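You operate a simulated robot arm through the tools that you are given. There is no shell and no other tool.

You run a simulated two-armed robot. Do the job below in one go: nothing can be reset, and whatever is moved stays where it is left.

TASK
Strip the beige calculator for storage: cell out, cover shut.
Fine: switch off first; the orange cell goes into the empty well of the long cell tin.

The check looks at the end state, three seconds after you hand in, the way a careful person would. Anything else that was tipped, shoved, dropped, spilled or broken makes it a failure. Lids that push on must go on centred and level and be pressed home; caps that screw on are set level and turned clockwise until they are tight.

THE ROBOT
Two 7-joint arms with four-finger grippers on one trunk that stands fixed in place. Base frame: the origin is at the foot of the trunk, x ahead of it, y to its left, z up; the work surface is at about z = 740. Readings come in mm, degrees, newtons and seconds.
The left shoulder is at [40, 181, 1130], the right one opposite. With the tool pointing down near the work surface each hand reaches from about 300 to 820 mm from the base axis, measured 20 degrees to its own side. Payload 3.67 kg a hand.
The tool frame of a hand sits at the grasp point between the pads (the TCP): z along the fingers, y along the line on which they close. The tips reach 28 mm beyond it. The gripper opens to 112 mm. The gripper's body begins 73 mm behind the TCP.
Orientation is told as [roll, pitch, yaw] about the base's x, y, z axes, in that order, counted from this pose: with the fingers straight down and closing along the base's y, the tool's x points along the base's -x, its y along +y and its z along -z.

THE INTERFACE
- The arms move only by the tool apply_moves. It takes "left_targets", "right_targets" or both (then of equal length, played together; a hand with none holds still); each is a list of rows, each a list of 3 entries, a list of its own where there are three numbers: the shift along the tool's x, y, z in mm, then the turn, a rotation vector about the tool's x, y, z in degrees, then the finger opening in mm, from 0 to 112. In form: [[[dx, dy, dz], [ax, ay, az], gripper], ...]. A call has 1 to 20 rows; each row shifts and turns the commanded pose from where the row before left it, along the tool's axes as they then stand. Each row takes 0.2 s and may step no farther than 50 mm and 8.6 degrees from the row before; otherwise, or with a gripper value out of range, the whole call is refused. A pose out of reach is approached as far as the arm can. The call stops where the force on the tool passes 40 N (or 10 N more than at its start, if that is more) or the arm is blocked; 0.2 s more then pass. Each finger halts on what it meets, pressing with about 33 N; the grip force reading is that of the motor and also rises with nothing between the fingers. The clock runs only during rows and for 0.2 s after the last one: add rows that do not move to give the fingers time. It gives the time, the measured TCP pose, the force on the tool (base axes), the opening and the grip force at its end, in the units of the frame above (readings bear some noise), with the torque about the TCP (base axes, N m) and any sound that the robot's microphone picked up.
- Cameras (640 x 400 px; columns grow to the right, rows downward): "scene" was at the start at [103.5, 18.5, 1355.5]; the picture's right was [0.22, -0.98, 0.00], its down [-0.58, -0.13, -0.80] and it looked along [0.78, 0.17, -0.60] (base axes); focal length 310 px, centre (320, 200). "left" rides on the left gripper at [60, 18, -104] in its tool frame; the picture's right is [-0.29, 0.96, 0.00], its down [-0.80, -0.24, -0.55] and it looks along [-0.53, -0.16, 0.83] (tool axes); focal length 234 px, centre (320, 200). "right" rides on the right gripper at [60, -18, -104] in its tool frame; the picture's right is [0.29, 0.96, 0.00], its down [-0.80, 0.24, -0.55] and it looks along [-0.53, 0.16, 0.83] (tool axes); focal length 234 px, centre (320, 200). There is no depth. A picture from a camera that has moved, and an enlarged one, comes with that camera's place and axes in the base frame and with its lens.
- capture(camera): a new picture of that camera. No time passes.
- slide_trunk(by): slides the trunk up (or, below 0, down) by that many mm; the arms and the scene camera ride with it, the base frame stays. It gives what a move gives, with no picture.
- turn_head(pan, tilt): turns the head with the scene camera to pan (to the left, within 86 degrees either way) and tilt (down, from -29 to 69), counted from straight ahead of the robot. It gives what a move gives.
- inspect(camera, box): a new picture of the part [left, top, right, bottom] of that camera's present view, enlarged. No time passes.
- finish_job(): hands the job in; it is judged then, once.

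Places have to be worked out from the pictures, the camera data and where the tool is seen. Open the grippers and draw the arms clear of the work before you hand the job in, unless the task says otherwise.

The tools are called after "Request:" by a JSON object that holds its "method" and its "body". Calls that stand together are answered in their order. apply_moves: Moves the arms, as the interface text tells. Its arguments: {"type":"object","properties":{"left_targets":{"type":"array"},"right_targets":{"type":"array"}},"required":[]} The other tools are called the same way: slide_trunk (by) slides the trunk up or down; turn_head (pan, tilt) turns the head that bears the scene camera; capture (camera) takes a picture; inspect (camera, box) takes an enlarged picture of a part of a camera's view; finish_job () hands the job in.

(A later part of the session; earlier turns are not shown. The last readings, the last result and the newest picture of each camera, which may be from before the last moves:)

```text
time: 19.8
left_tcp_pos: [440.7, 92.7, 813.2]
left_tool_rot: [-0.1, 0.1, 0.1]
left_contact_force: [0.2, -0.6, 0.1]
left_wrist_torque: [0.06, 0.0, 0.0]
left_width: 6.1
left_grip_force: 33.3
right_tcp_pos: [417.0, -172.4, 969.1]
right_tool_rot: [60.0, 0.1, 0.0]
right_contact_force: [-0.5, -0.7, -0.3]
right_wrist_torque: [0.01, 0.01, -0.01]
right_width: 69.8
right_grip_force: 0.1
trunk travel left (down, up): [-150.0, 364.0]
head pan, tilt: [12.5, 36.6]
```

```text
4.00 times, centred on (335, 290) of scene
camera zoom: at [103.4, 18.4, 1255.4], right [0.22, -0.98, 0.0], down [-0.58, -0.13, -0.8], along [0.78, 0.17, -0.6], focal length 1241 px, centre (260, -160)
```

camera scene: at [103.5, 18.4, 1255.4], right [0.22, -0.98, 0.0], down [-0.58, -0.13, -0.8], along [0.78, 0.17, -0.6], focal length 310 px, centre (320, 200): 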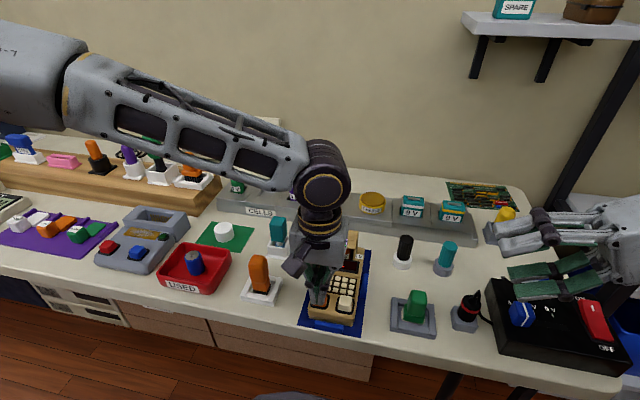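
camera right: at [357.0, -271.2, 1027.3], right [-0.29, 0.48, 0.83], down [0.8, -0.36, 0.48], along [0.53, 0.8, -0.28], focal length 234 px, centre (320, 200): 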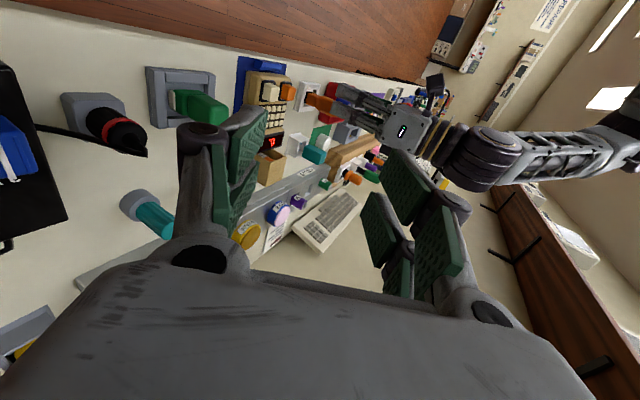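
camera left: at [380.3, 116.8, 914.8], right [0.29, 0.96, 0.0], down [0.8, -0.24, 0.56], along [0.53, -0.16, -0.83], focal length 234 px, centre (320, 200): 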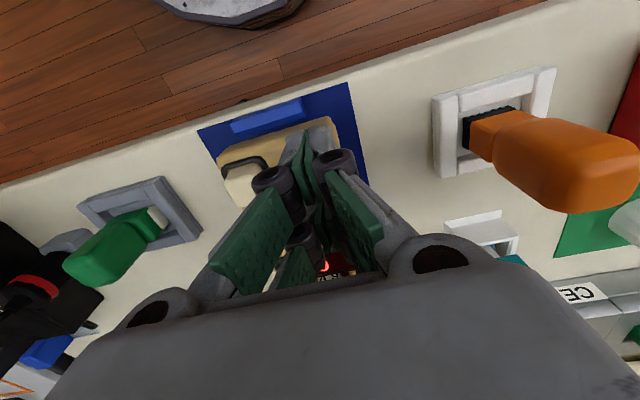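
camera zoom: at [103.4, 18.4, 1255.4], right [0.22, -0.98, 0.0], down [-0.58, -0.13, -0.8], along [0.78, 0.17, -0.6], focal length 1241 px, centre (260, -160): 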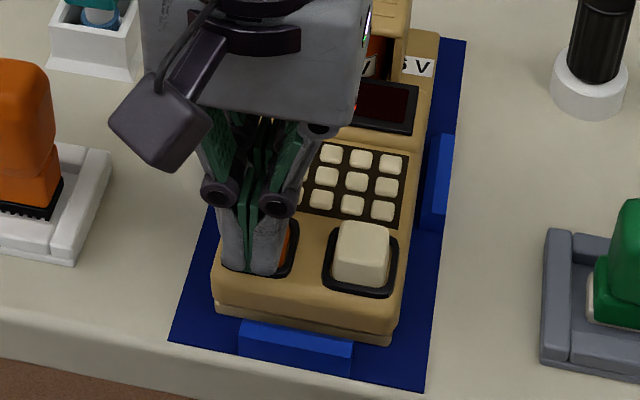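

The opening reads 6 mm again as the tips touch the key, with little force; I'll check the display and the finger contact.

Request:
{"method": "capture", "body": {"camera": "left"}}

Request:
{"method": "inspect", "body": {"camera": "scene", "box": [330, 245, 380, 280]}}

Request:
{"method": "capture", "body": {"camera": "right"}}

```text
taken
camera left: at [381.6, 110.9, 915.7], right [0.29, 0.96, 0.0], down [0.8, -0.24, 0.55], along [0.53, -0.16, -0.83], focal length 234 px, centre (320, 200)
```

left: 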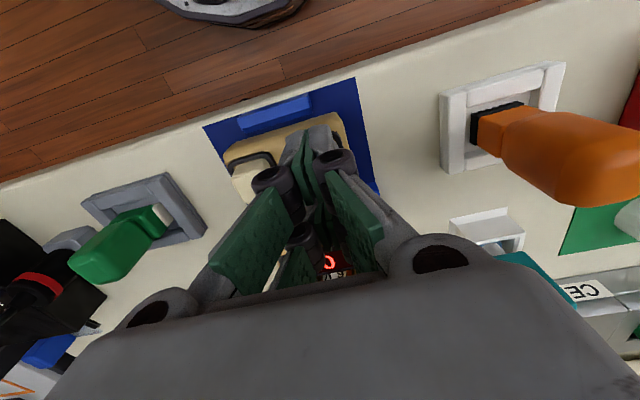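

```text
11.43 times, centred on (355, 262) of scene
camera zoom: at [103.4, 18.4, 1255.4], right [0.22, -0.98, 0.0], down [-0.58, -0.13, -0.8], along [0.78, 0.17, -0.6], focal length 3546 px, centre (-80, -514)
```

zoom: 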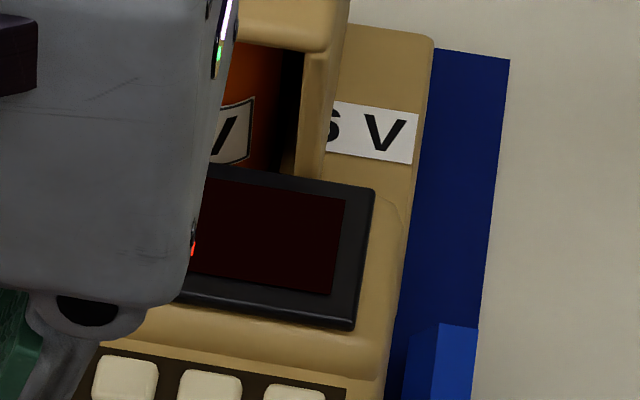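

```text
taken
camera right: at [356.2, -271.0, 1006.2], right [-0.29, 0.48, 0.83], down [0.8, -0.36, 0.48], along [0.53, 0.8, -0.28], focal length 234 px, centre (320, 200)
```

right: 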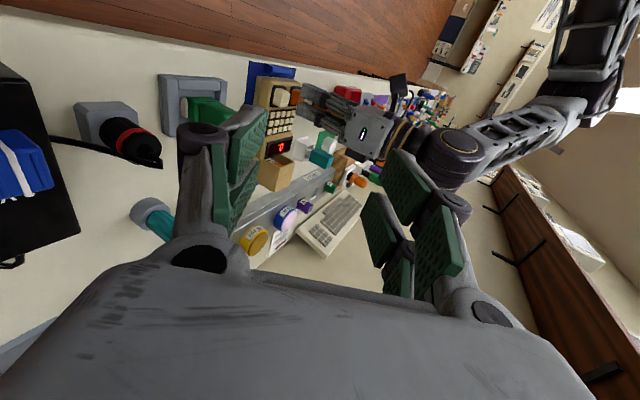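

The display is still lit; I'll keep pressing a little further.

Request:
{"method": "apply_moves", "body": {"left_targets": [[[0, 0, 1.5], [0, 0, 0], 0], [[0, 0, 1.5], [0, 0, 0], 0], [[0, 0, 0], [0, 0, 0], 0]]}}

Request:
{"method": "inspect", "body": {"camera": "right", "box": [240, 60, 340, 200]}}

Request:
{"method": "inspect", "body": {"camera": "scene", "box": [290, 240, 380, 340]}}

```text
time: 20.6
left_tcp_pos: [439.5, 93.4, 810.0]
left_tool_rot: [0.1, 0.0, 0.0]
left_contact_force: [0.2, -1.8, 1.8]
left_wrist_torque: [-0.02, 0.04, -0.01]
left_width: 5.9
left_grip_force: 33.4
right_tcp_pos: [416.7, -172.1, 969.5]
right_tool_rot: [60.1, 0.0, 0.1]
right_contact_force: [0.0, -0.6, 0.3]
right_wrist_torque: [-0.01, -0.02, 0.02]
right_width: 70.0
right_grip_force: 0.1
trunk travel left (down, up): [-150.0, 364.0]
head pan, tilt: [12.5, 36.6]
heard: click
```

```text
2.86 times, centred on (290, 130) of right
camera zoom: at [356.1, -271.1, 1006.2], right [-0.29, 0.48, 0.83], down [0.8, -0.36, 0.48], along [0.53, 0.8, -0.28], focal length 669 px, centre (406, 400)
```

zoom: 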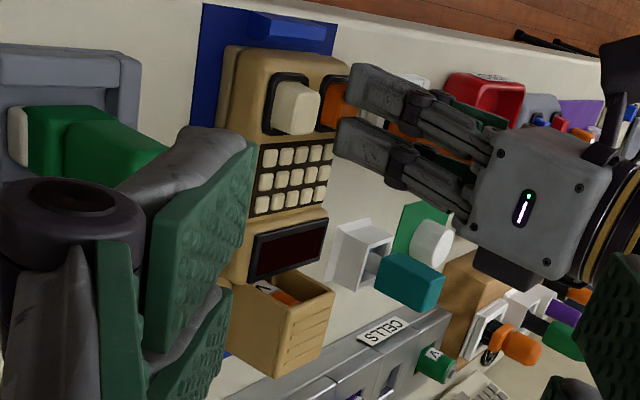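

```text
4.00 times, centred on (335, 290) of scene
camera zoom: at [103.3, 18.3, 1255.5], right [0.22, -0.98, 0.0], down [-0.58, -0.13, -0.8], along [0.78, 0.17, -0.6], focal length 1241 px, centre (260, -160)
```

zoom: 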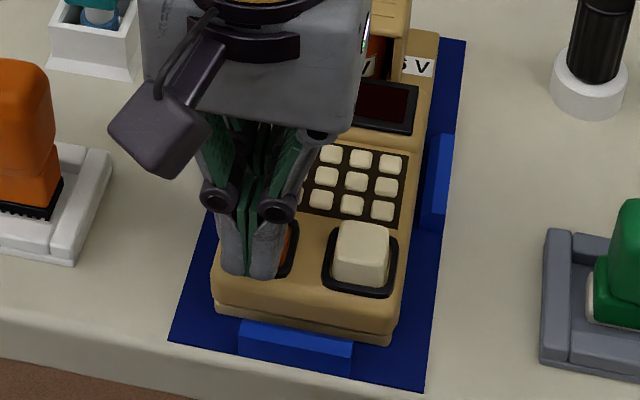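

A click was heard and the display went dark. I'll lift straight off and confirm it stays off.

Request:
{"method": "apply_moves", "body": {"left_targets": [[[0, 0, -10], [0, 0, 0], 0], [[0, 0, -30], [0, 0, 0], 0], [[0, 0, -40], [0, 0, 0], 0], [[0, 40, -30], [0, 0, 0], 50], [[0, 40, 0], [0, 0, 0], 90], [[0, 0, 0], [0, 0, 0], 90]]}}

Request:
{"method": "capture", "body": {"camera": "scene"}}

Request:
{"method": "inspect", "body": {"camera": "scene", "box": [295, 220, 385, 345]}}

```text
time: 22.0
left_tcp_pos: [439.1, 173.5, 917.1]
left_tool_rot: [-0.1, 0.0, 0.0]
left_contact_force: [-0.1, -0.4, 0.2]
left_wrist_torque: [0.0, 0.02, 0.0]
left_width: 89.9
left_grip_force: 0.1
right_tcp_pos: [416.2, -172.9, 969.1]
right_tool_rot: [59.9, 0.1, 0.0]
right_contact_force: [-0.6, 0.2, -0.4]
right_wrist_torque: [-0.01, 0.01, 0.0]
right_width: 70.0
right_grip_force: 0.0
trunk travel left (down, up): [-150.0, 364.0]
head pan, tilt: [12.5, 36.6]
```

```text
taken
camera scene: at [103.4, 17.8, 1255.4], right [0.22, -0.98, 0.0], down [-0.58, -0.13, -0.8], along [0.78, 0.17, -0.6], focal length 310 px, centre (320, 200)
```

scene: 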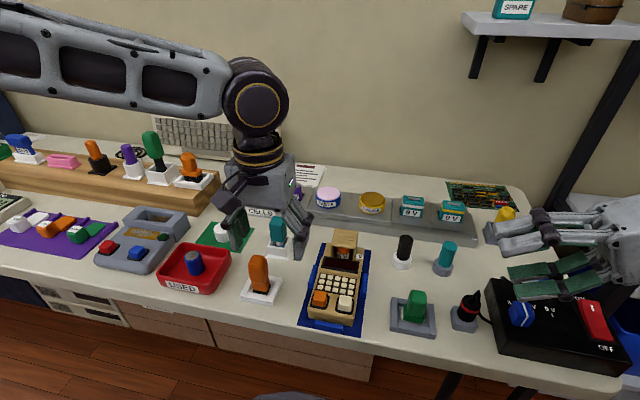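

```text
3.20 times, centred on (340, 282) of scene
camera zoom: at [103.4, 17.8, 1255.4], right [0.22, -0.98, 0.0], down [-0.58, -0.13, -0.8], along [0.78, 0.17, -0.6], focal length 993 px, centre (256, -64)
```

zoom: 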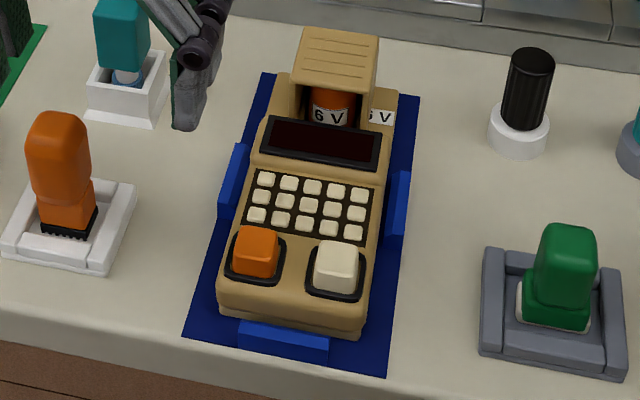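

It stays off. Now a close view of the hood and cell from this lower head position.

Request:
{"method": "inspect", "body": {"camera": "scene", "box": [322, 224, 372, 264]}}

Request:
{"method": "capture", "body": {"camera": "left"}}

Request:
{"method": "inspect", "body": {"camera": "right", "box": [240, 120, 330, 200]}}

```text
10.00 times, centred on (347, 244) of scene
camera zoom: at [103.4, 17.8, 1255.4], right [0.22, -0.98, 0.0], down [-0.58, -0.13, -0.8], along [0.78, 0.17, -0.6], focal length 3103 px, centre (50, -240)
```

zoom: 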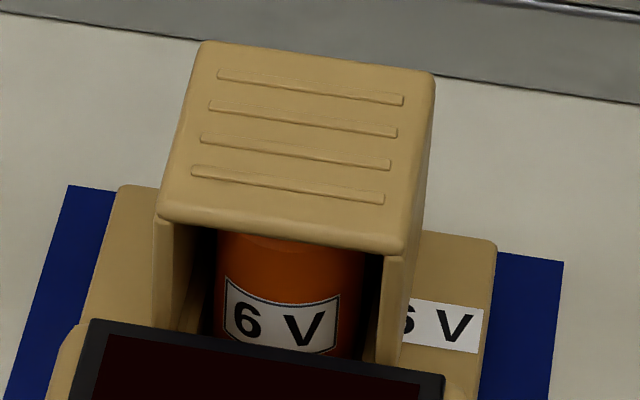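

```text
taken
camera left: at [380.9, 191.5, 1021.4], right [0.29, 0.96, 0.0], down [0.8, -0.24, 0.55], along [0.53, -0.16, -0.83], focal length 234 px, centre (320, 200)
```

left: 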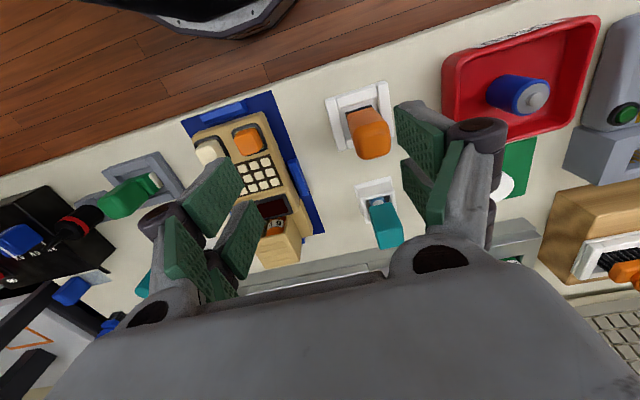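

```text
5.00 times, centred on (285, 160) of right
camera zoom: at [356.2, -271.6, 1006.0], right [-0.29, 0.48, 0.83], down [0.8, -0.36, 0.48], along [0.53, 0.8, -0.28], focal length 1171 px, centre (495, 400)
```

zoom: 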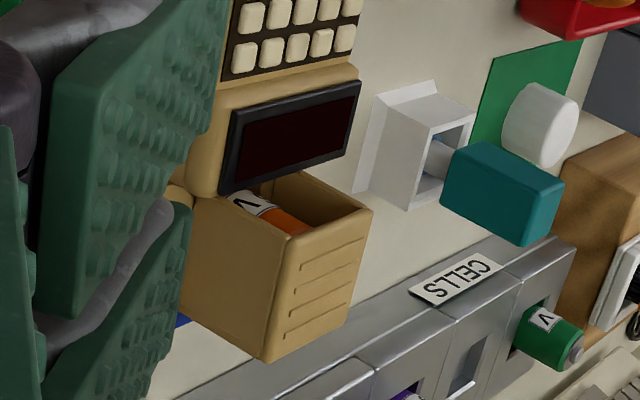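

The hood is a separate box over the tail, with its −x side open toward the display. I'll bring the left hand over it at about (577, 71), open 90, and descend part way.

Request:
{"method": "apply_moves", "body": {"left_targets": [[[-34.5, -25.6, 0], [0, 0, 0], 90], [[-34.5, -25.6, 0], [0, 0, 0], 90], [[-34.5, -25.6, 0], [0, 0, 0], 90], [[-34.5, -25.6, 0], [0, 0, 0], 90], [[0, 0, 30], [0, 0, 0], 80], [[0, 0, 30], [0, 0, 0], 80], [[0, 0, 0], [0, 0, 0], 80]]}}

Request:
{"method": "capture", "body": {"camera": "scene"}}

Request:
{"method": "capture", "body": {"camera": "left"}}

Request:
{"method": "capture", "body": {"camera": "right"}}

```text
time: 23.6
left_tcp_pos: [556.4, 97.5, 860.1]
left_tool_rot: [-0.1, -0.1, 0.1]
left_contact_force: [0.3, 0.0, 0.0]
left_wrist_torque: [-0.01, -0.05, 0.01]
left_width: 79.9
left_grip_force: 0.0
left hand out of reach, approached as far as the arm can: row 4, 6
right_tcp_pos: [417.4, -171.7, 970.3]
right_tool_rot: [60.0, 0.0, 0.0]
right_contact_force: [-0.1, -0.3, 0.2]
right_wrist_torque: [0.03, 0.0, 0.01]
right_width: 70.2
right_grip_force: 0.1
trunk travel left (down, up): [-150.0, 364.0]
head pan, tilt: [12.5, 36.6]
```

```text
taken
camera scene: at [103.1, 18.3, 1255.5], right [0.22, -0.98, 0.0], down [-0.58, -0.13, -0.8], along [0.78, 0.17, -0.6], focal length 310 px, centre (320, 200)
```

scene: 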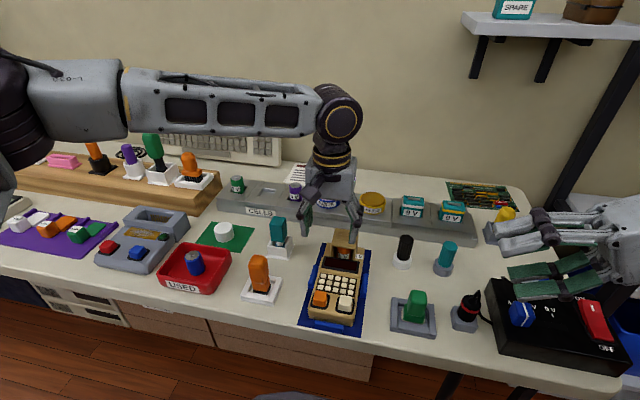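

```text
taken
camera left: at [496.5, 116.5, 963.0], right [0.29, 0.96, 0.0], down [0.8, -0.24, 0.56], along [0.53, -0.16, -0.83], focal length 234 px, centre (320, 200)
```

left: 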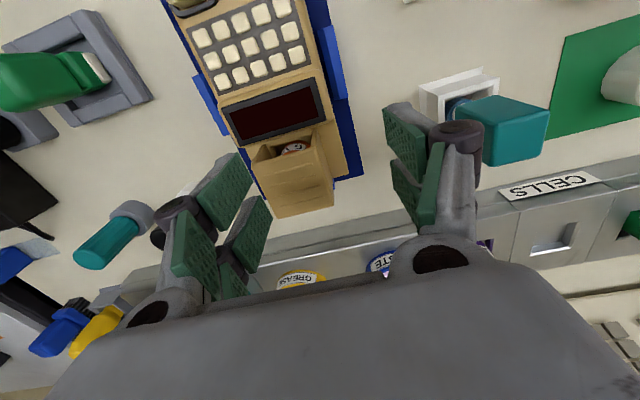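

```text
taken
camera right: at [356.0, -271.1, 1006.3], right [-0.29, 0.48, 0.83], down [0.8, -0.36, 0.48], along [0.53, 0.8, -0.28], focal length 234 px, centre (320, 200)
```

right: 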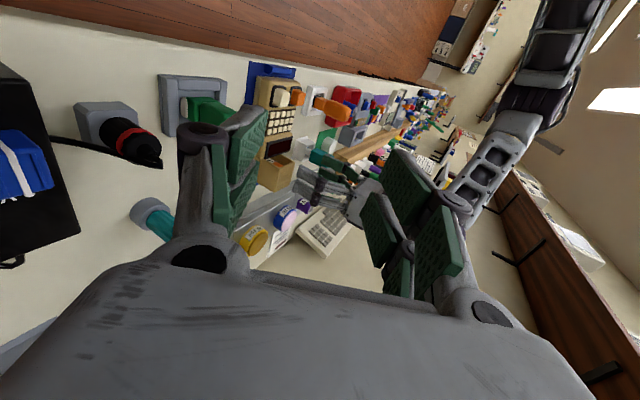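

The left arm hits its limit again around y≈97 here. I'll raise the hand, lower the trunk another 100 mm, and retry.

Request:
{"method": "apply_moves", "body": {"left_targets": [[[0, 0, -40], [0, 0, 0], 80], [[0, 0, -40], [0, 0, 0], 80], [[0, 0, -20], [0, 0, 0], 80]]}}

Request:
{"method": "slide_trunk", "body": {"by": -100}}

Request:
{"method": "apply_moves", "body": {"left_targets": [[[-10, -13, 0], [0, 0, 0], 80], [[-10, -13, 0], [0, 0, 0], 80], [[0, 0, 0], [0, 0, 0], 80]]}}

Request:
{"method": "capture", "body": {"camera": "scene"}}

```text
time: 24.4
left_tcp_pos: [553.6, 97.8, 960.4]
left_tool_rot: [0.0, 0.1, 0.0]
left_contact_force: [-0.5, -0.1, 0.0]
left_wrist_torque: [-0.03, -0.02, 0.0]
left_width: 79.8
left_grip_force: 0.1
right_tcp_pos: [416.3, -172.2, 969.3]
right_tool_rot: [60.0, -0.1, 0.0]
right_contact_force: [-0.4, 0.4, -0.5]
right_wrist_torque: [0.04, -0.01, -0.02]
right_width: 70.1
right_grip_force: 0.1
trunk travel left (down, up): [-150.0, 364.0]
head pan, tilt: [12.5, 36.6]
```

```text
time: 25.8
left_tcp_pos: [552.7, 98.8, 859.5]
left_tool_rot: [0.0, 0.0, 0.1]
left_contact_force: [-0.5, 0.8, -0.3]
left_wrist_torque: [0.02, -0.02, 0.0]
left_width: 80.2
left_grip_force: 0.1
right_tcp_pos: [415.5, -171.7, 868.2]
right_tool_rot: [60.0, 0.1, 0.0]
right_contact_force: [0.3, 0.2, 0.1]
right_wrist_torque: [0.01, 0.0, 0.02]
right_width: 69.9
right_grip_force: 0.1
trunk travel left (down, up): [-50.0, 464.0]
head pan, tilt: [12.5, 36.6]
```

```text
time: 26.6
left_tcp_pos: [555.2, 95.1, 858.5]
left_tool_rot: [-0.2, -0.1, 0.2]
left_contact_force: [-1.4, 0.4, 0.2]
left_wrist_torque: [0.01, 0.02, -0.01]
left_width: 80.1
left_grip_force: 0.1
left hand out of reach, approached as far as the arm can: row 1, 2
right_tcp_pos: [416.5, -172.6, 870.0]
right_tool_rot: [59.9, 0.0, 0.0]
right_contact_force: [-0.2, 0.0, 0.1]
right_wrist_torque: [0.01, -0.01, 0.01]
right_width: 70.0
right_grip_force: 0.1
trunk travel left (down, up): [-50.0, 464.0]
head pan, tilt: [12.5, 36.6]
```

```text
taken
camera scene: at [103.4, 18.4, 1154.3], right [0.22, -0.98, 0.0], down [-0.58, -0.13, -0.8], along [0.78, 0.17, -0.6], focal length 310 px, centre (320, 200)
```

scene: 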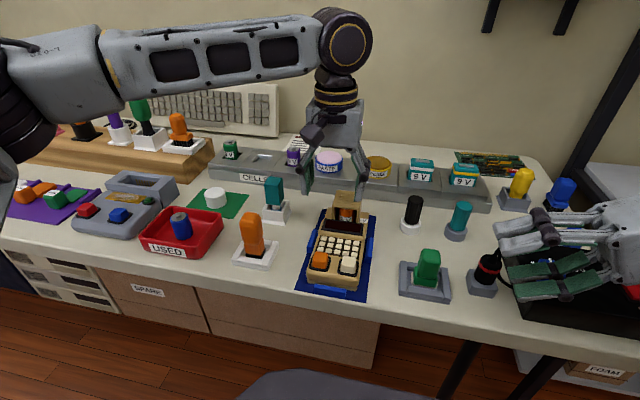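

Trunk height isn't the cause here. I'll test whether yawing the hand frees the limit: turn 16° one way and shift toward the hood.

Request:
{"method": "apply_moves", "body": {"left_targets": [[[0, 0, 0], [0, 0, 8], 80], [[0, 0, 0], [0, 0, 8], 80], [[0, -8, 0], [0, 0, 0], 80], [[0, 0, 0], [0, 0, 0], 80]]}}

Request:
{"method": "capture", "body": {"camera": "scene"}}

```text
time: 27.6
left_tcp_pos: [552.0, 90.3, 856.6]
left_tool_rot: [0.0, -0.1, -16.1]
left_contact_force: [0.5, 0.2, -0.7]
left_wrist_torque: [0.0, 0.0, -0.01]
left_width: 80.0
left_grip_force: 0.1
left hand out of reach, approached as far as the arm can: row 3
right_tcp_pos: [416.6, -172.1, 867.1]
right_tool_rot: [59.9, 0.1, 0.0]
right_contact_force: [-0.3, 0.7, 0.0]
right_wrist_torque: [0.02, 0.02, -0.02]
right_width: 70.2
right_grip_force: 0.0
trunk travel left (down, up): [-50.0, 464.0]
head pan, tilt: [12.5, 36.6]
```

```text
taken
camera scene: at [103.4, 18.4, 1154.3], right [0.22, -0.98, 0.0], down [-0.58, -0.13, -0.8], along [0.78, 0.17, -0.6], focal length 310 px, centre (320, 200)
```

scene: 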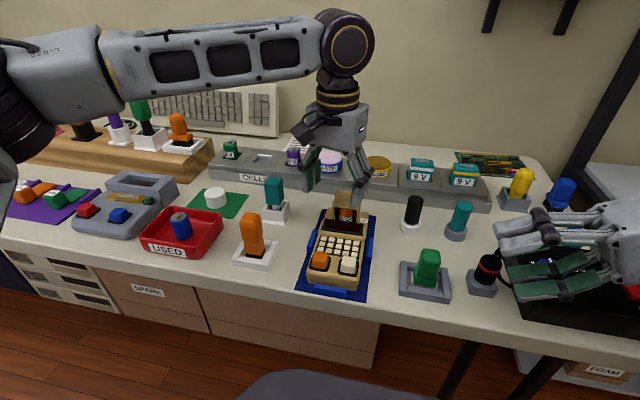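

Yaw doesn't help, but tilting the hand (wrist toward +y) should. I'll undo the yaw, roll the hand −12°, and move toward the hood centre at the same height.

Request:
{"method": "apply_moves", "body": {"left_targets": [[[0, 0, 0], [0, 0, -8], 80], [[0, 0, 0], [0, 0, -8], 80], [[0, 0, 0], [6, 0, 0], 80], [[0, 0, 0], [6, 0, 0], 80], [[-8, -9, 0], [0, 0, 0], 80], [[-8, -10, 0], [0, 0, 0], 80], [[-8, 0, 0], [0, 0, 0], 80], [[0, 0, 0], [0, 0, 0], 80]]}}

Request:
{"method": "capture", "body": {"camera": "scene"}}

Request:
{"method": "capture", "body": {"camera": "left"}}

```text
time: 29.4
left_tcp_pos: [576.6, 73.3, 862.7]
left_tool_rot: [-12.0, 0.0, 0.0]
left_contact_force: [-1.1, 0.1, 0.1]
left_wrist_torque: [0.0, 0.03, -0.02]
left_width: 80.1
left_grip_force: 0.0
right_tcp_pos: [416.3, -172.2, 869.0]
right_tool_rot: [60.0, 0.0, 0.0]
right_contact_force: [0.3, 0.1, 0.3]
right_wrist_torque: [-0.02, 0.02, -0.01]
right_width: 69.9
right_grip_force: 0.0
trunk travel left (down, up): [-50.0, 464.0]
head pan, tilt: [12.5, 36.6]
```

```text
taken
camera scene: at [103.1, 18.3, 1154.3], right [0.22, -0.98, 0.0], down [-0.58, -0.13, -0.8], along [0.78, 0.17, -0.6], focal length 310 px, centre (320, 200)
```

scene: 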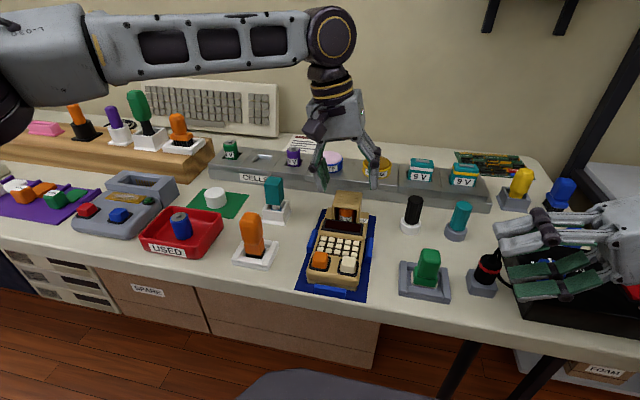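

```text
taken
camera left: at [517.8, 112.6, 960.3], right [0.29, 0.94, -0.2], down [0.8, -0.12, 0.59], along [0.53, -0.33, -0.78], focal length 234 px, centre (320, 200)
```

left: 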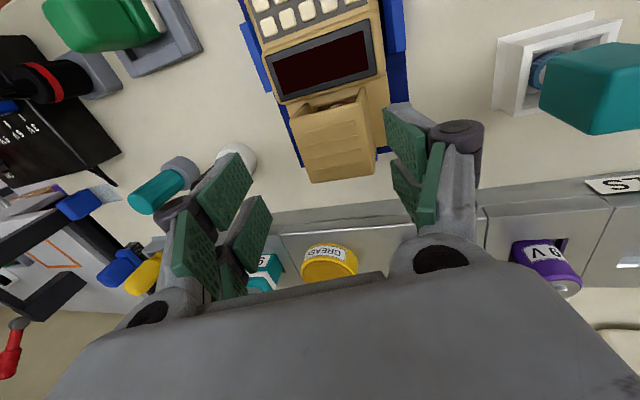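

With 12° roll it reaches. I'll find how little tilt is needed by easing the roll back in 2° steps in place.

Request:
{"method": "apply_moves", "body": {"left_targets": [[[0, 0, 0], [-2, 0, 0], 80], [[0, 0, 0], [-2, 0, 0], 80], [[0, 0, 0], [-2, 0, 0], 80], [[0, 0, 0], [-2, 0, 0], 80], [[0, 0, 0], [-2, 0, 0], 80], [[0, 0, 0], [-2, 0, 0], 80]]}}

```text
time: 30.8
left_tcp_pos: [558.4, 94.9, 859.4]
left_tool_rot: [0.0, -0.1, 0.1]
left_contact_force: [-0.7, 0.3, -0.3]
left_wrist_torque: [0.02, 0.01, 0.03]
left_width: 80.0
left_grip_force: 0.1
left hand out of reach, approached as far as the arm can: row 2, 3, 4, 5, 6
right_tcp_pos: [416.5, -172.6, 869.0]
right_tool_rot: [60.0, 0.1, 0.0]
right_contact_force: [0.8, -0.2, 1.0]
right_wrist_torque: [0.0, 0.02, 0.0]
right_width: 69.9
right_grip_force: 0.0
trunk travel left (down, up): [-50.0, 464.0]
head pan, tilt: [12.5, 36.6]
```

About 10° tilt is needed, and the slip direction shows a pitch (fingers pointing slightly forward) would do as well while keeping the pads vertical. I'll pitch −14° and move to (577, 71).

Request:
{"method": "apply_moves", "body": {"left_targets": [[[0, 0, 0], [0, -7, 0], 80], [[0, 0, 0], [0, -7, 0], 80], [[-9, -12, 2.25], [0, 0, 0], 80], [[-9, -12, 2.25], [0, 0, 0], 80], [[0, 0, 0], [0, 0, 0], 80]]}}

Request:
{"method": "capture", "body": {"camera": "left"}}

Request:
{"method": "capture", "body": {"camera": "scene"}}

```text
time: 32.0
left_tcp_pos: [576.2, 73.4, 859.3]
left_tool_rot: [-0.1, -14.0, 0.2]
left_contact_force: [0.7, -0.4, -0.3]
left_wrist_torque: [-0.05, 0.01, -0.01]
left_width: 80.1
left_grip_force: 0.1
right_tcp_pos: [416.6, -171.8, 869.6]
right_tool_rot: [60.0, -0.1, 0.1]
right_contact_force: [0.6, -0.9, 1.2]
right_wrist_torque: [-0.01, -0.02, -0.01]
right_width: 69.8
right_grip_force: 0.2
trunk travel left (down, up): [-50.0, 464.0]
head pan, tilt: [12.5, 36.6]
```

```text
taken
camera left: at [494.3, 91.6, 945.3], right [0.28, 0.96, 0.07], down [0.64, -0.24, 0.73], along [0.72, -0.16, -0.68], focal length 234 px, centre (320, 200)
```

left: 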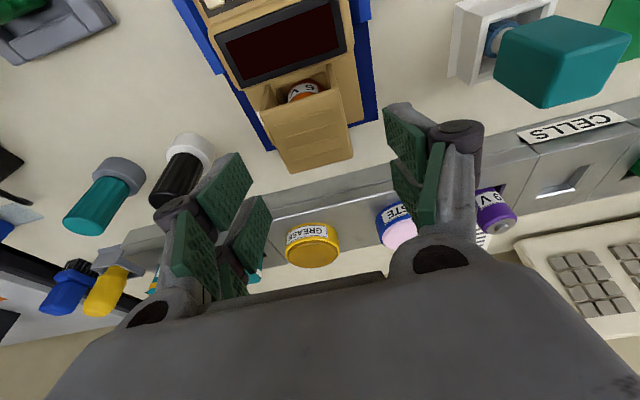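

```text
taken
camera scene: at [102.8, 18.2, 1154.4], right [0.22, -0.98, 0.0], down [-0.58, -0.13, -0.8], along [0.78, 0.17, -0.6], focal length 310 px, centre (320, 200)
```

scene: 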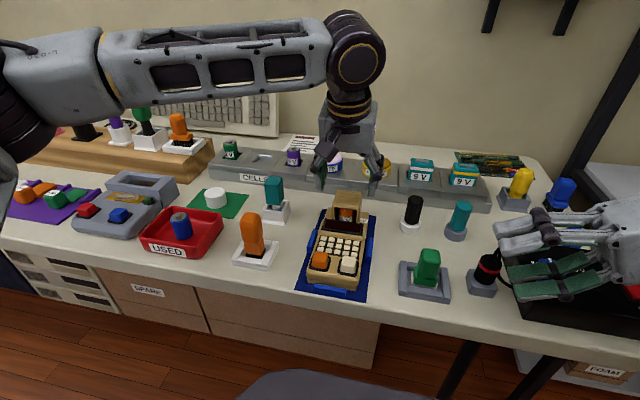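

This reaches cleanly. For room to slide the hood +x, I'll pitch further to −28°, then descend around the hood with fingers open 80 (tips staying above the tail).

Request:
{"method": "apply_moves", "body": {"left_targets": [[[0, 0, 0], [0, -7, 0], 80], [[0, 0, 0], [0, -7, 0], 80], [[8.9, -0.8, 16.8], [0, 0, 0], 80], [[8.9, -0.8, 16.8], [0, 0, 0], 80], [[0, 0, 0], [0, 0, 0], 80]]}}

Request:
{"method": "capture", "body": {"camera": "left"}}

Request:
{"method": "inspect", "body": {"camera": "scene", "box": [290, 130, 410, 230]}}

Request:
{"method": "capture", "body": {"camera": "right"}}

```text
time: 33.2
left_tcp_pos: [575.6, 70.6, 822.0]
left_tool_rot: [0.0, -28.0, 0.0]
left_contact_force: [0.3, -0.1, -0.7]
left_wrist_torque: [0.02, 0.02, -0.02]
left_width: 79.9
left_grip_force: 0.0
right_tcp_pos: [416.5, -171.8, 869.3]
right_tool_rot: [60.0, 0.0, 0.1]
right_contact_force: [0.3, 0.6, -0.6]
right_wrist_torque: [-0.01, 0.02, -0.04]
right_width: 70.0
right_grip_force: 0.1
trunk travel left (down, up): [-50.0, 464.0]
head pan, tilt: [12.5, 36.6]
```

```text
taken
camera left: at [476.0, 89.4, 884.9], right [0.25, 0.96, 0.14], down [0.44, -0.24, 0.86], along [0.86, -0.16, -0.49], focal length 234 px, centre (320, 200)
```

left: 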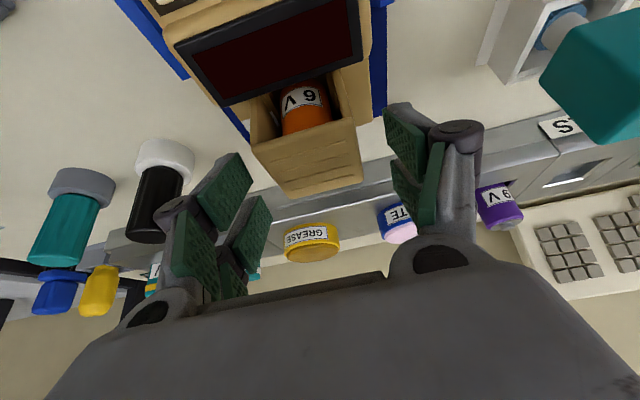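

```text
4.00 times, centred on (350, 180) of scene
camera zoom: at [103.2, 18.3, 1154.3], right [0.22, -0.98, 0.0], down [-0.58, -0.13, -0.8], along [0.78, 0.17, -0.6], focal length 1241 px, centre (200, 280)
```

zoom: 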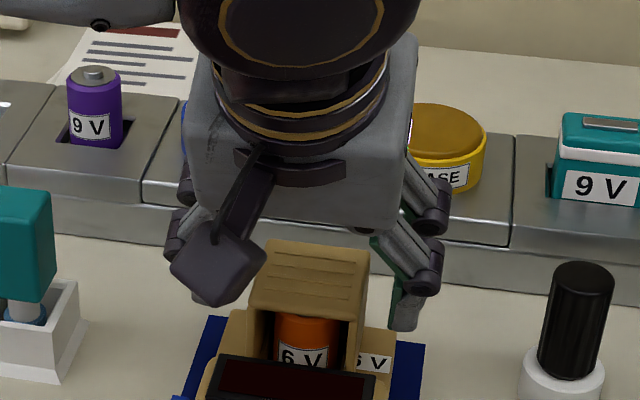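

```text
taken
camera right: at [356.1, -271.0, 905.1], right [-0.29, 0.48, 0.83], down [0.8, -0.36, 0.48], along [0.53, 0.8, -0.28], focal length 234 px, centre (320, 200)
```

right: 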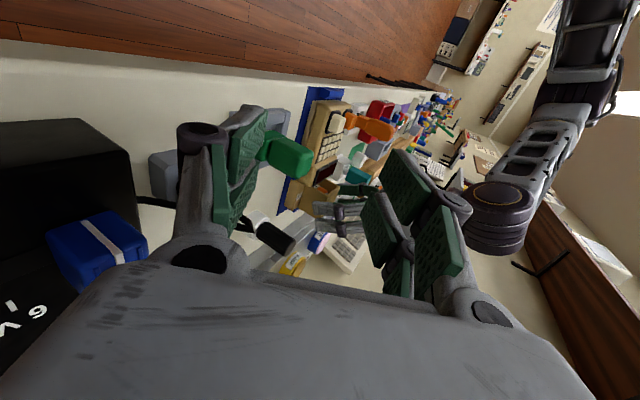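

The fingers straddle the hood. Descending the last 20 mm so the pads sit on its side walls.

Request:
{"method": "apply_moves", "body": {"left_targets": [[[4.7, 0, 8.8], [0, 0, 0], 80], [[4.7, 0, 8.8], [0, 0, 0], 80], [[0, 0, 0], [0, 0, 0], 80]]}}

Request:
{"method": "inspect", "body": {"camera": "right", "box": [280, 130, 380, 230]}}

Request:
{"method": "inspect", "body": {"camera": "scene", "box": [310, 170, 390, 230]}}

```text
time: 34.0
left_tcp_pos: [576.3, 71.4, 801.0]
left_tool_rot: [0.0, -27.9, 0.1]
left_contact_force: [-0.3, -0.1, -0.3]
left_wrist_torque: [-0.03, -0.04, 0.02]
left_width: 79.6
left_grip_force: 0.0
right_tcp_pos: [417.0, -172.5, 869.7]
right_tool_rot: [60.0, 0.0, 0.0]
right_contact_force: [0.4, -0.1, 0.4]
right_wrist_torque: [0.01, -0.01, -0.03]
right_width: 70.2
right_grip_force: 0.0
trunk travel left (down, up): [-50.0, 464.0]
head pan, tilt: [12.5, 36.6]
```

```text
4.00 times, centred on (330, 180) of right
camera zoom: at [356.1, -271.0, 905.1], right [-0.29, 0.48, 0.83], down [0.8, -0.36, 0.48], along [0.53, 0.8, -0.28], focal length 937 px, centre (280, 280)
```

zoom: 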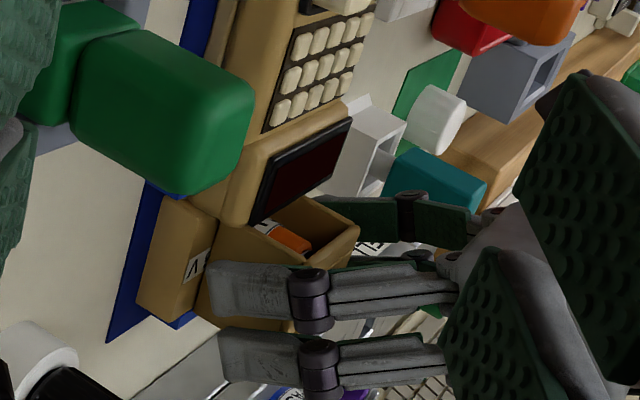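

```text
6.67 times, centred on (350, 200) of scene
camera zoom: at [103.3, 18.4, 1154.3], right [0.22, -0.98, 0.0], down [-0.58, -0.13, -0.8], along [0.78, 0.17, -0.6], focal length 2069 px, centre (120, 200)
```

zoom: 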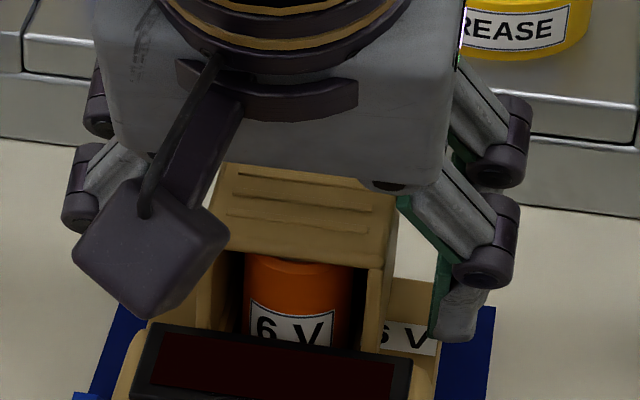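

Positioned. Closing on the hood's side walls.

Request:
{"method": "apply_moves", "body": {"left_targets": [[[0, 0, 0], [0, 0, 0], 60], [[0, 0, 0], [0, 0, 0], 54], [[0, 0, 0], [0, 0, 0], 50], [[0, 0, 0], [0, 0, 0], 44]]}}

Request:
{"method": "inspect", "body": {"camera": "right", "box": [280, 130, 380, 230]}}

Request:
{"method": "inspect", "body": {"camera": "scene", "box": [310, 170, 390, 230]}}

```text
time: 35.0
left_tcp_pos: [576.0, 70.4, 800.9]
left_tool_rot: [0.1, -27.8, 0.1]
left_contact_force: [-1.4, -3.8, 1.7]
left_wrist_torque: [-0.37, 0.12, 0.07]
left_width: 51.9
left_grip_force: 33.4
right_tcp_pos: [416.7, -173.5, 868.6]
right_tool_rot: [60.0, -0.1, -0.1]
right_contact_force: [0.4, -0.1, 1.1]
right_wrist_torque: [-0.02, 0.01, -0.03]
right_width: 69.9
right_grip_force: 0.1
trunk travel left (down, up): [-50.0, 464.0]
head pan, tilt: [12.5, 36.6]
```

```text
4.00 times, centred on (330, 180) of right
camera zoom: at [356.1, -271.3, 905.0], right [-0.29, 0.48, 0.83], down [0.8, -0.36, 0.48], along [0.53, 0.8, -0.28], focal length 937 px, centre (280, 280)
```

zoom: 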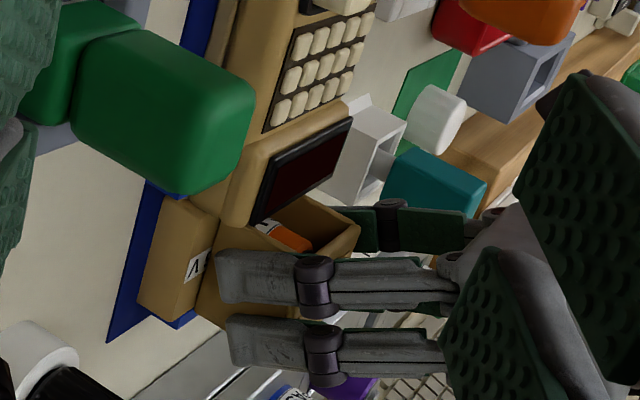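

```text
6.67 times, centred on (350, 200) of scene
camera zoom: at [103.3, 18.1, 1154.3], right [0.22, -0.98, 0.0], down [-0.58, -0.13, -0.8], along [0.78, 0.17, -0.6], focal length 2069 px, centre (120, 200)
```

zoom: 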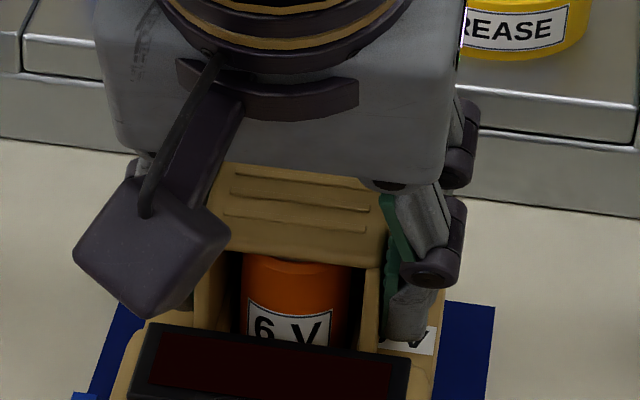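

Gripped at 52 mm. I'll pull gently +x 9 mm and see how the hood responds.

Request:
{"method": "apply_moves", "body": {"left_targets": [[[-2.65, 0, 1.41], [0, 0, 0], 44], [[-2.65, 0, 1.41], [0, 0, 0], 44], [[-2.65, 0, 1.41], [0, 0, 0], 44]]}}

Request:
{"method": "inspect", "body": {"camera": "right", "box": [280, 130, 380, 230]}}

Request:
{"method": "inspect", "body": {"camera": "scene", "box": [310, 170, 390, 230]}}

```text
time: 35.8
left_tcp_pos: [584.8, 71.2, 800.8]
left_tool_rot: [0.0, -28.1, 0.2]
left_contact_force: [-0.9, -1.3, 5.3]
left_wrist_torque: [-0.48, 0.48, -0.03]
left_width: 51.8
left_grip_force: 33.1
right_tcp_pos: [416.8, -171.8, 868.6]
right_tool_rot: [60.0, 0.0, -0.1]
right_contact_force: [-0.1, 0.3, 0.5]
right_wrist_torque: [0.0, 0.01, 0.01]
right_width: 70.1
right_grip_force: 0.0
trunk travel left (down, up): [-50.0, 464.0]
head pan, tilt: [12.5, 36.6]
```

```text
4.00 times, centred on (330, 180) of right
camera zoom: at [356.0, -271.0, 905.1], right [-0.29, 0.48, 0.83], down [0.8, -0.36, 0.48], along [0.53, 0.8, -0.28], focal length 937 px, centre (280, 280)
```

zoom: 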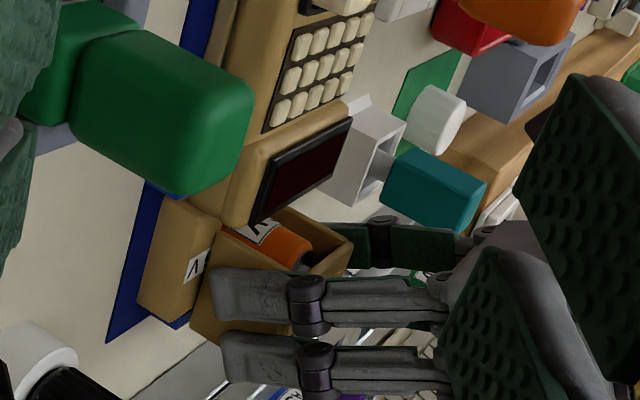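

```text
6.67 times, centred on (350, 200) of scene
camera zoom: at [103.1, 18.4, 1154.3], right [0.22, -0.98, 0.0], down [-0.58, -0.13, -0.8], along [0.78, 0.17, -0.6], focal length 2069 px, centre (120, 200)
```

zoom: 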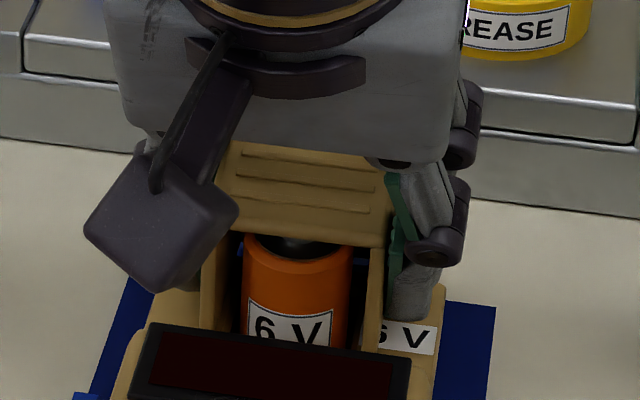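

It slides freely, exposing the cell's top. Continuing +x another 30 mm.

Request:
{"method": "apply_moves", "body": {"left_targets": [[[-4.42, 0, 2.35], [0, 0, 0], 44], [[-4.42, 0, 2.35], [0, 0, 0], 44], [[-4.42, 0, 2.35], [0, 0, 0], 44], [[-4.42, 0, 2.35], [0, 0, 0], 44], [[-4.42, 0, 2.35], [0, 0, 0], 44], [[-4.42, 0, 2.35], [0, 0, 0], 44]]}}

Request:
{"method": "inspect", "body": {"camera": "right", "box": [280, 130, 380, 230]}}

Request:
{"method": "inspect", "body": {"camera": "scene", "box": [310, 150, 410, 230]}}

```text
time: 37.2
left_tcp_pos: [615.9, 71.6, 801.5]
left_tool_rot: [0.0, -28.1, 0.0]
left_contact_force: [1.2, -3.3, 4.1]
left_wrist_torque: [-0.5, 0.3, 0.05]
left_width: 51.6
left_grip_force: 32.3
right_tcp_pos: [415.8, -173.6, 868.4]
right_tool_rot: [60.0, -0.1, 0.0]
right_contact_force: [0.6, 0.4, -0.2]
right_wrist_torque: [-0.01, 0.0, -0.01]
right_width: 70.0
right_grip_force: 0.0
trunk travel left (down, up): [-50.0, 464.0]
head pan, tilt: [12.5, 36.6]
```

```text
4.00 times, centred on (330, 180) of right
camera zoom: at [356.0, -271.2, 905.1], right [-0.29, 0.48, 0.83], down [0.8, -0.36, 0.48], along [0.53, 0.8, -0.28], focal length 937 px, centre (280, 280)
```

zoom: 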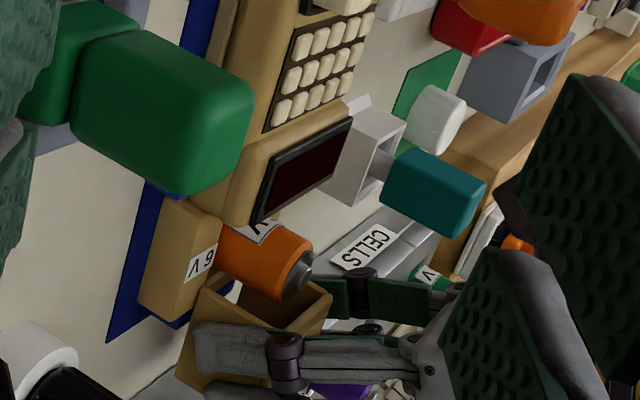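

```text
5.00 times, centred on (360, 190) of scene
camera zoom: at [103.1, 18.1, 1154.4], right [0.22, -0.98, 0.0], down [-0.58, -0.13, -0.8], along [0.78, 0.17, -0.6], focal length 1552 px, centre (120, 250)
```

zoom: 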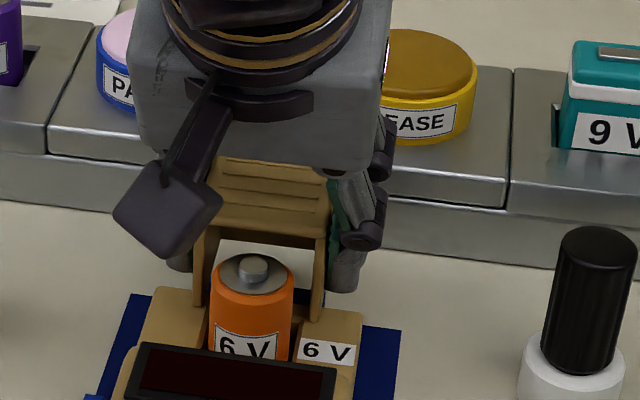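

Nearly clear: cell top centre ≈ (575, 71, 793), radius ≈16, hood front ≈ x 592. I'll slide a bit further, watching for an end stop.

Request:
{"method": "apply_moves", "body": {"left_targets": [[[-2.65, 0, 1.41], [0, 0, 0], 44], [[-2.65, 0, 1.41], [0, 0, 0], 44], [[-2.65, 0, 1.41], [0, 0, 0], 44]]}}

Request:
{"method": "inspect", "body": {"camera": "right", "box": [280, 130, 380, 230]}}

Request:
{"method": "inspect", "body": {"camera": "scene", "box": [310, 150, 410, 230]}}

```text
time: 38.0
left_tcp_pos: [624.6, 73.6, 802.8]
left_tool_rot: [-0.2, -28.1, 0.0]
left_contact_force: [-1.0, -5.3, 4.6]
left_wrist_torque: [-0.7, -0.39, 0.07]
left_width: 51.8
left_grip_force: 32.9
right_tcp_pos: [416.0, -173.0, 868.8]
right_tool_rot: [60.0, -0.1, 0.0]
right_contact_force: [0.5, -0.8, 0.1]
right_wrist_torque: [0.03, -0.02, -0.01]
right_width: 70.0
right_grip_force: 0.1
trunk travel left (down, up): [-50.0, 464.0]
head pan, tilt: [12.5, 36.6]
```

```text
4.00 times, centred on (330, 180) of right
camera zoom: at [355.8, -271.4, 905.1], right [-0.29, 0.48, 0.83], down [0.8, -0.36, 0.48], along [0.53, 0.8, -0.28], focal length 937 px, centre (280, 280)
```

zoom: 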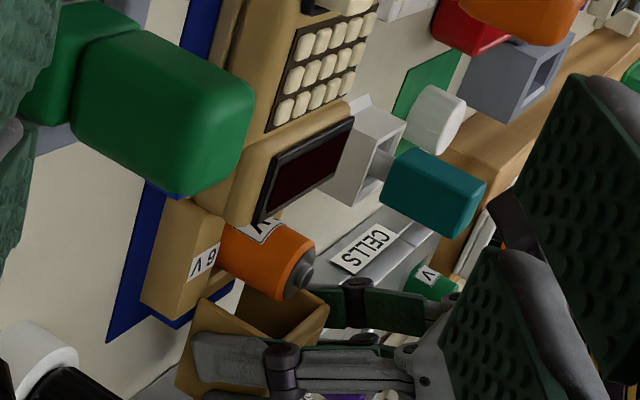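

```text
5.00 times, centred on (360, 190) of scene
camera zoom: at [102.9, 17.9, 1154.4], right [0.22, -0.98, 0.0], down [-0.58, -0.13, -0.8], along [0.78, 0.17, -0.6], focal length 1552 px, centre (120, 250)
```

zoom: 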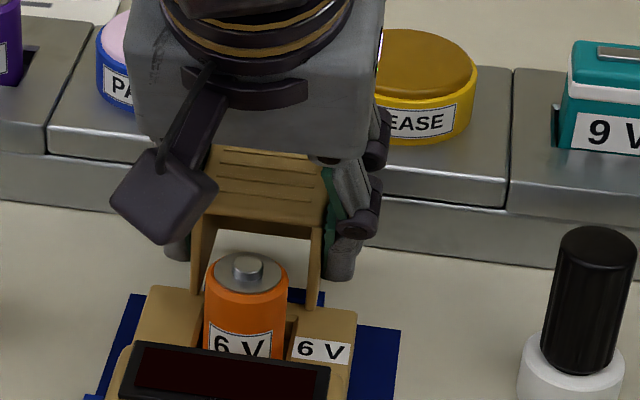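

The hood has hit its end stop (the calculator crept ~2 mm in its cradle as I pulled). I'll release and lift off to re-measure.

Request:
{"method": "apply_moves", "body": {"left_targets": [[[0, 0, 0], [0, 0, 0], 60], [[0, 0, 0], [0, 0, 0], 80], [[-9.4, 0, -17.7], [0, 0, 0], 80], [[-18.8, 0, -35.3], [0, 0, 0], 80], [[-18.8, 0, -35.3], [0, 0, 0], 80], [[0, 40, 0], [0, 0, 0], 80], [[0, 40, 0], [0, 0, 0], 80]]}}

Request:
{"method": "capture", "body": {"camera": "scene"}}

Request:
{"method": "inspect", "body": {"camera": "scene", "box": [290, 170, 390, 300]}}

Request:
{"method": "inspect", "body": {"camera": "right", "box": [280, 130, 380, 230]}}

Request:
{"method": "capture", "body": {"camera": "left"}}

```text
time: 39.6
left_tcp_pos: [621.4, 154.9, 900.6]
left_tool_rot: [-0.1, -28.1, 0.0]
left_contact_force: [-0.5, 0.3, 0.4]
left_wrist_torque: [-0.01, -0.04, 0.0]
left_width: 80.3
left_grip_force: 0.0
left hand out of reach, approached as far as the arm can: row 5
right_tcp_pos: [416.5, -172.2, 868.8]
right_tool_rot: [60.0, -0.1, -0.1]
right_contact_force: [0.2, 0.1, 0.1]
right_wrist_torque: [-0.02, 0.02, 0.0]
right_width: 69.8
right_grip_force: 0.1
trunk travel left (down, up): [-50.0, 464.0]
head pan, tilt: [12.5, 36.6]
```

```text
taken
camera scene: at [103.0, 18.9, 1154.3], right [0.22, -0.98, 0.0], down [-0.58, -0.13, -0.8], along [0.78, 0.17, -0.6], focal length 310 px, centre (320, 200)
```

scene: 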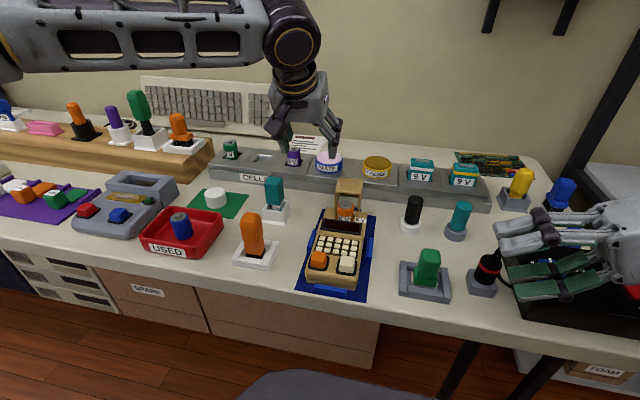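

```text
3.08 times, centred on (340, 235) of scene
camera zoom: at [103.0, 18.9, 1154.3], right [0.22, -0.98, 0.0], down [-0.58, -0.13, -0.8], along [0.78, 0.17, -0.6], focal length 955 px, centre (258, 92)
```

zoom: 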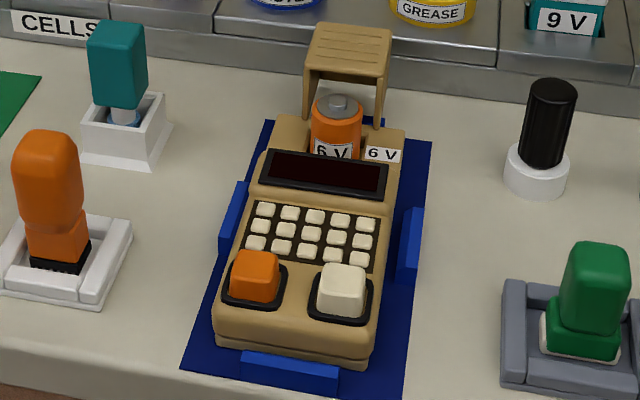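

```text
4.00 times, centred on (330, 180) of right
camera zoom: at [355.8, -270.8, 905.4], right [-0.29, 0.48, 0.83], down [0.8, -0.36, 0.49], along [0.53, 0.8, -0.28], focal length 937 px, centre (280, 280)
```

zoom: 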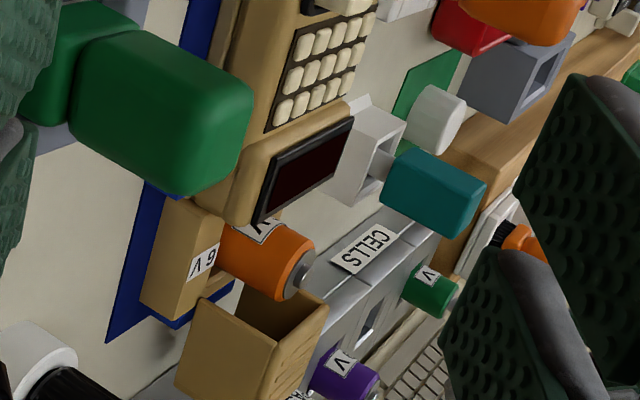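

```text
taken
camera left: at [522.0, 172.4, 963.3], right [0.25, 0.96, 0.13], down [0.44, -0.24, 0.86], along [0.86, -0.16, -0.49], focal length 234 px, centre (320, 200)
```

left: 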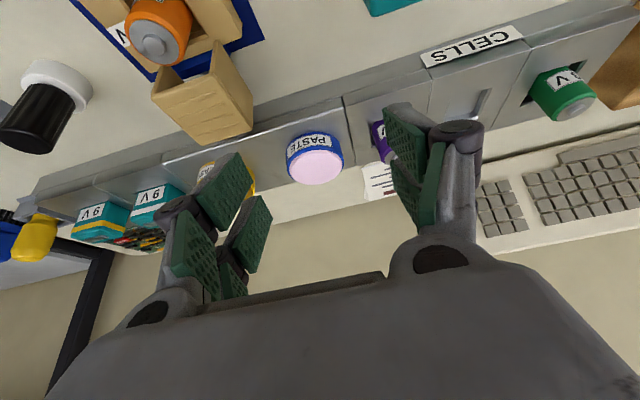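

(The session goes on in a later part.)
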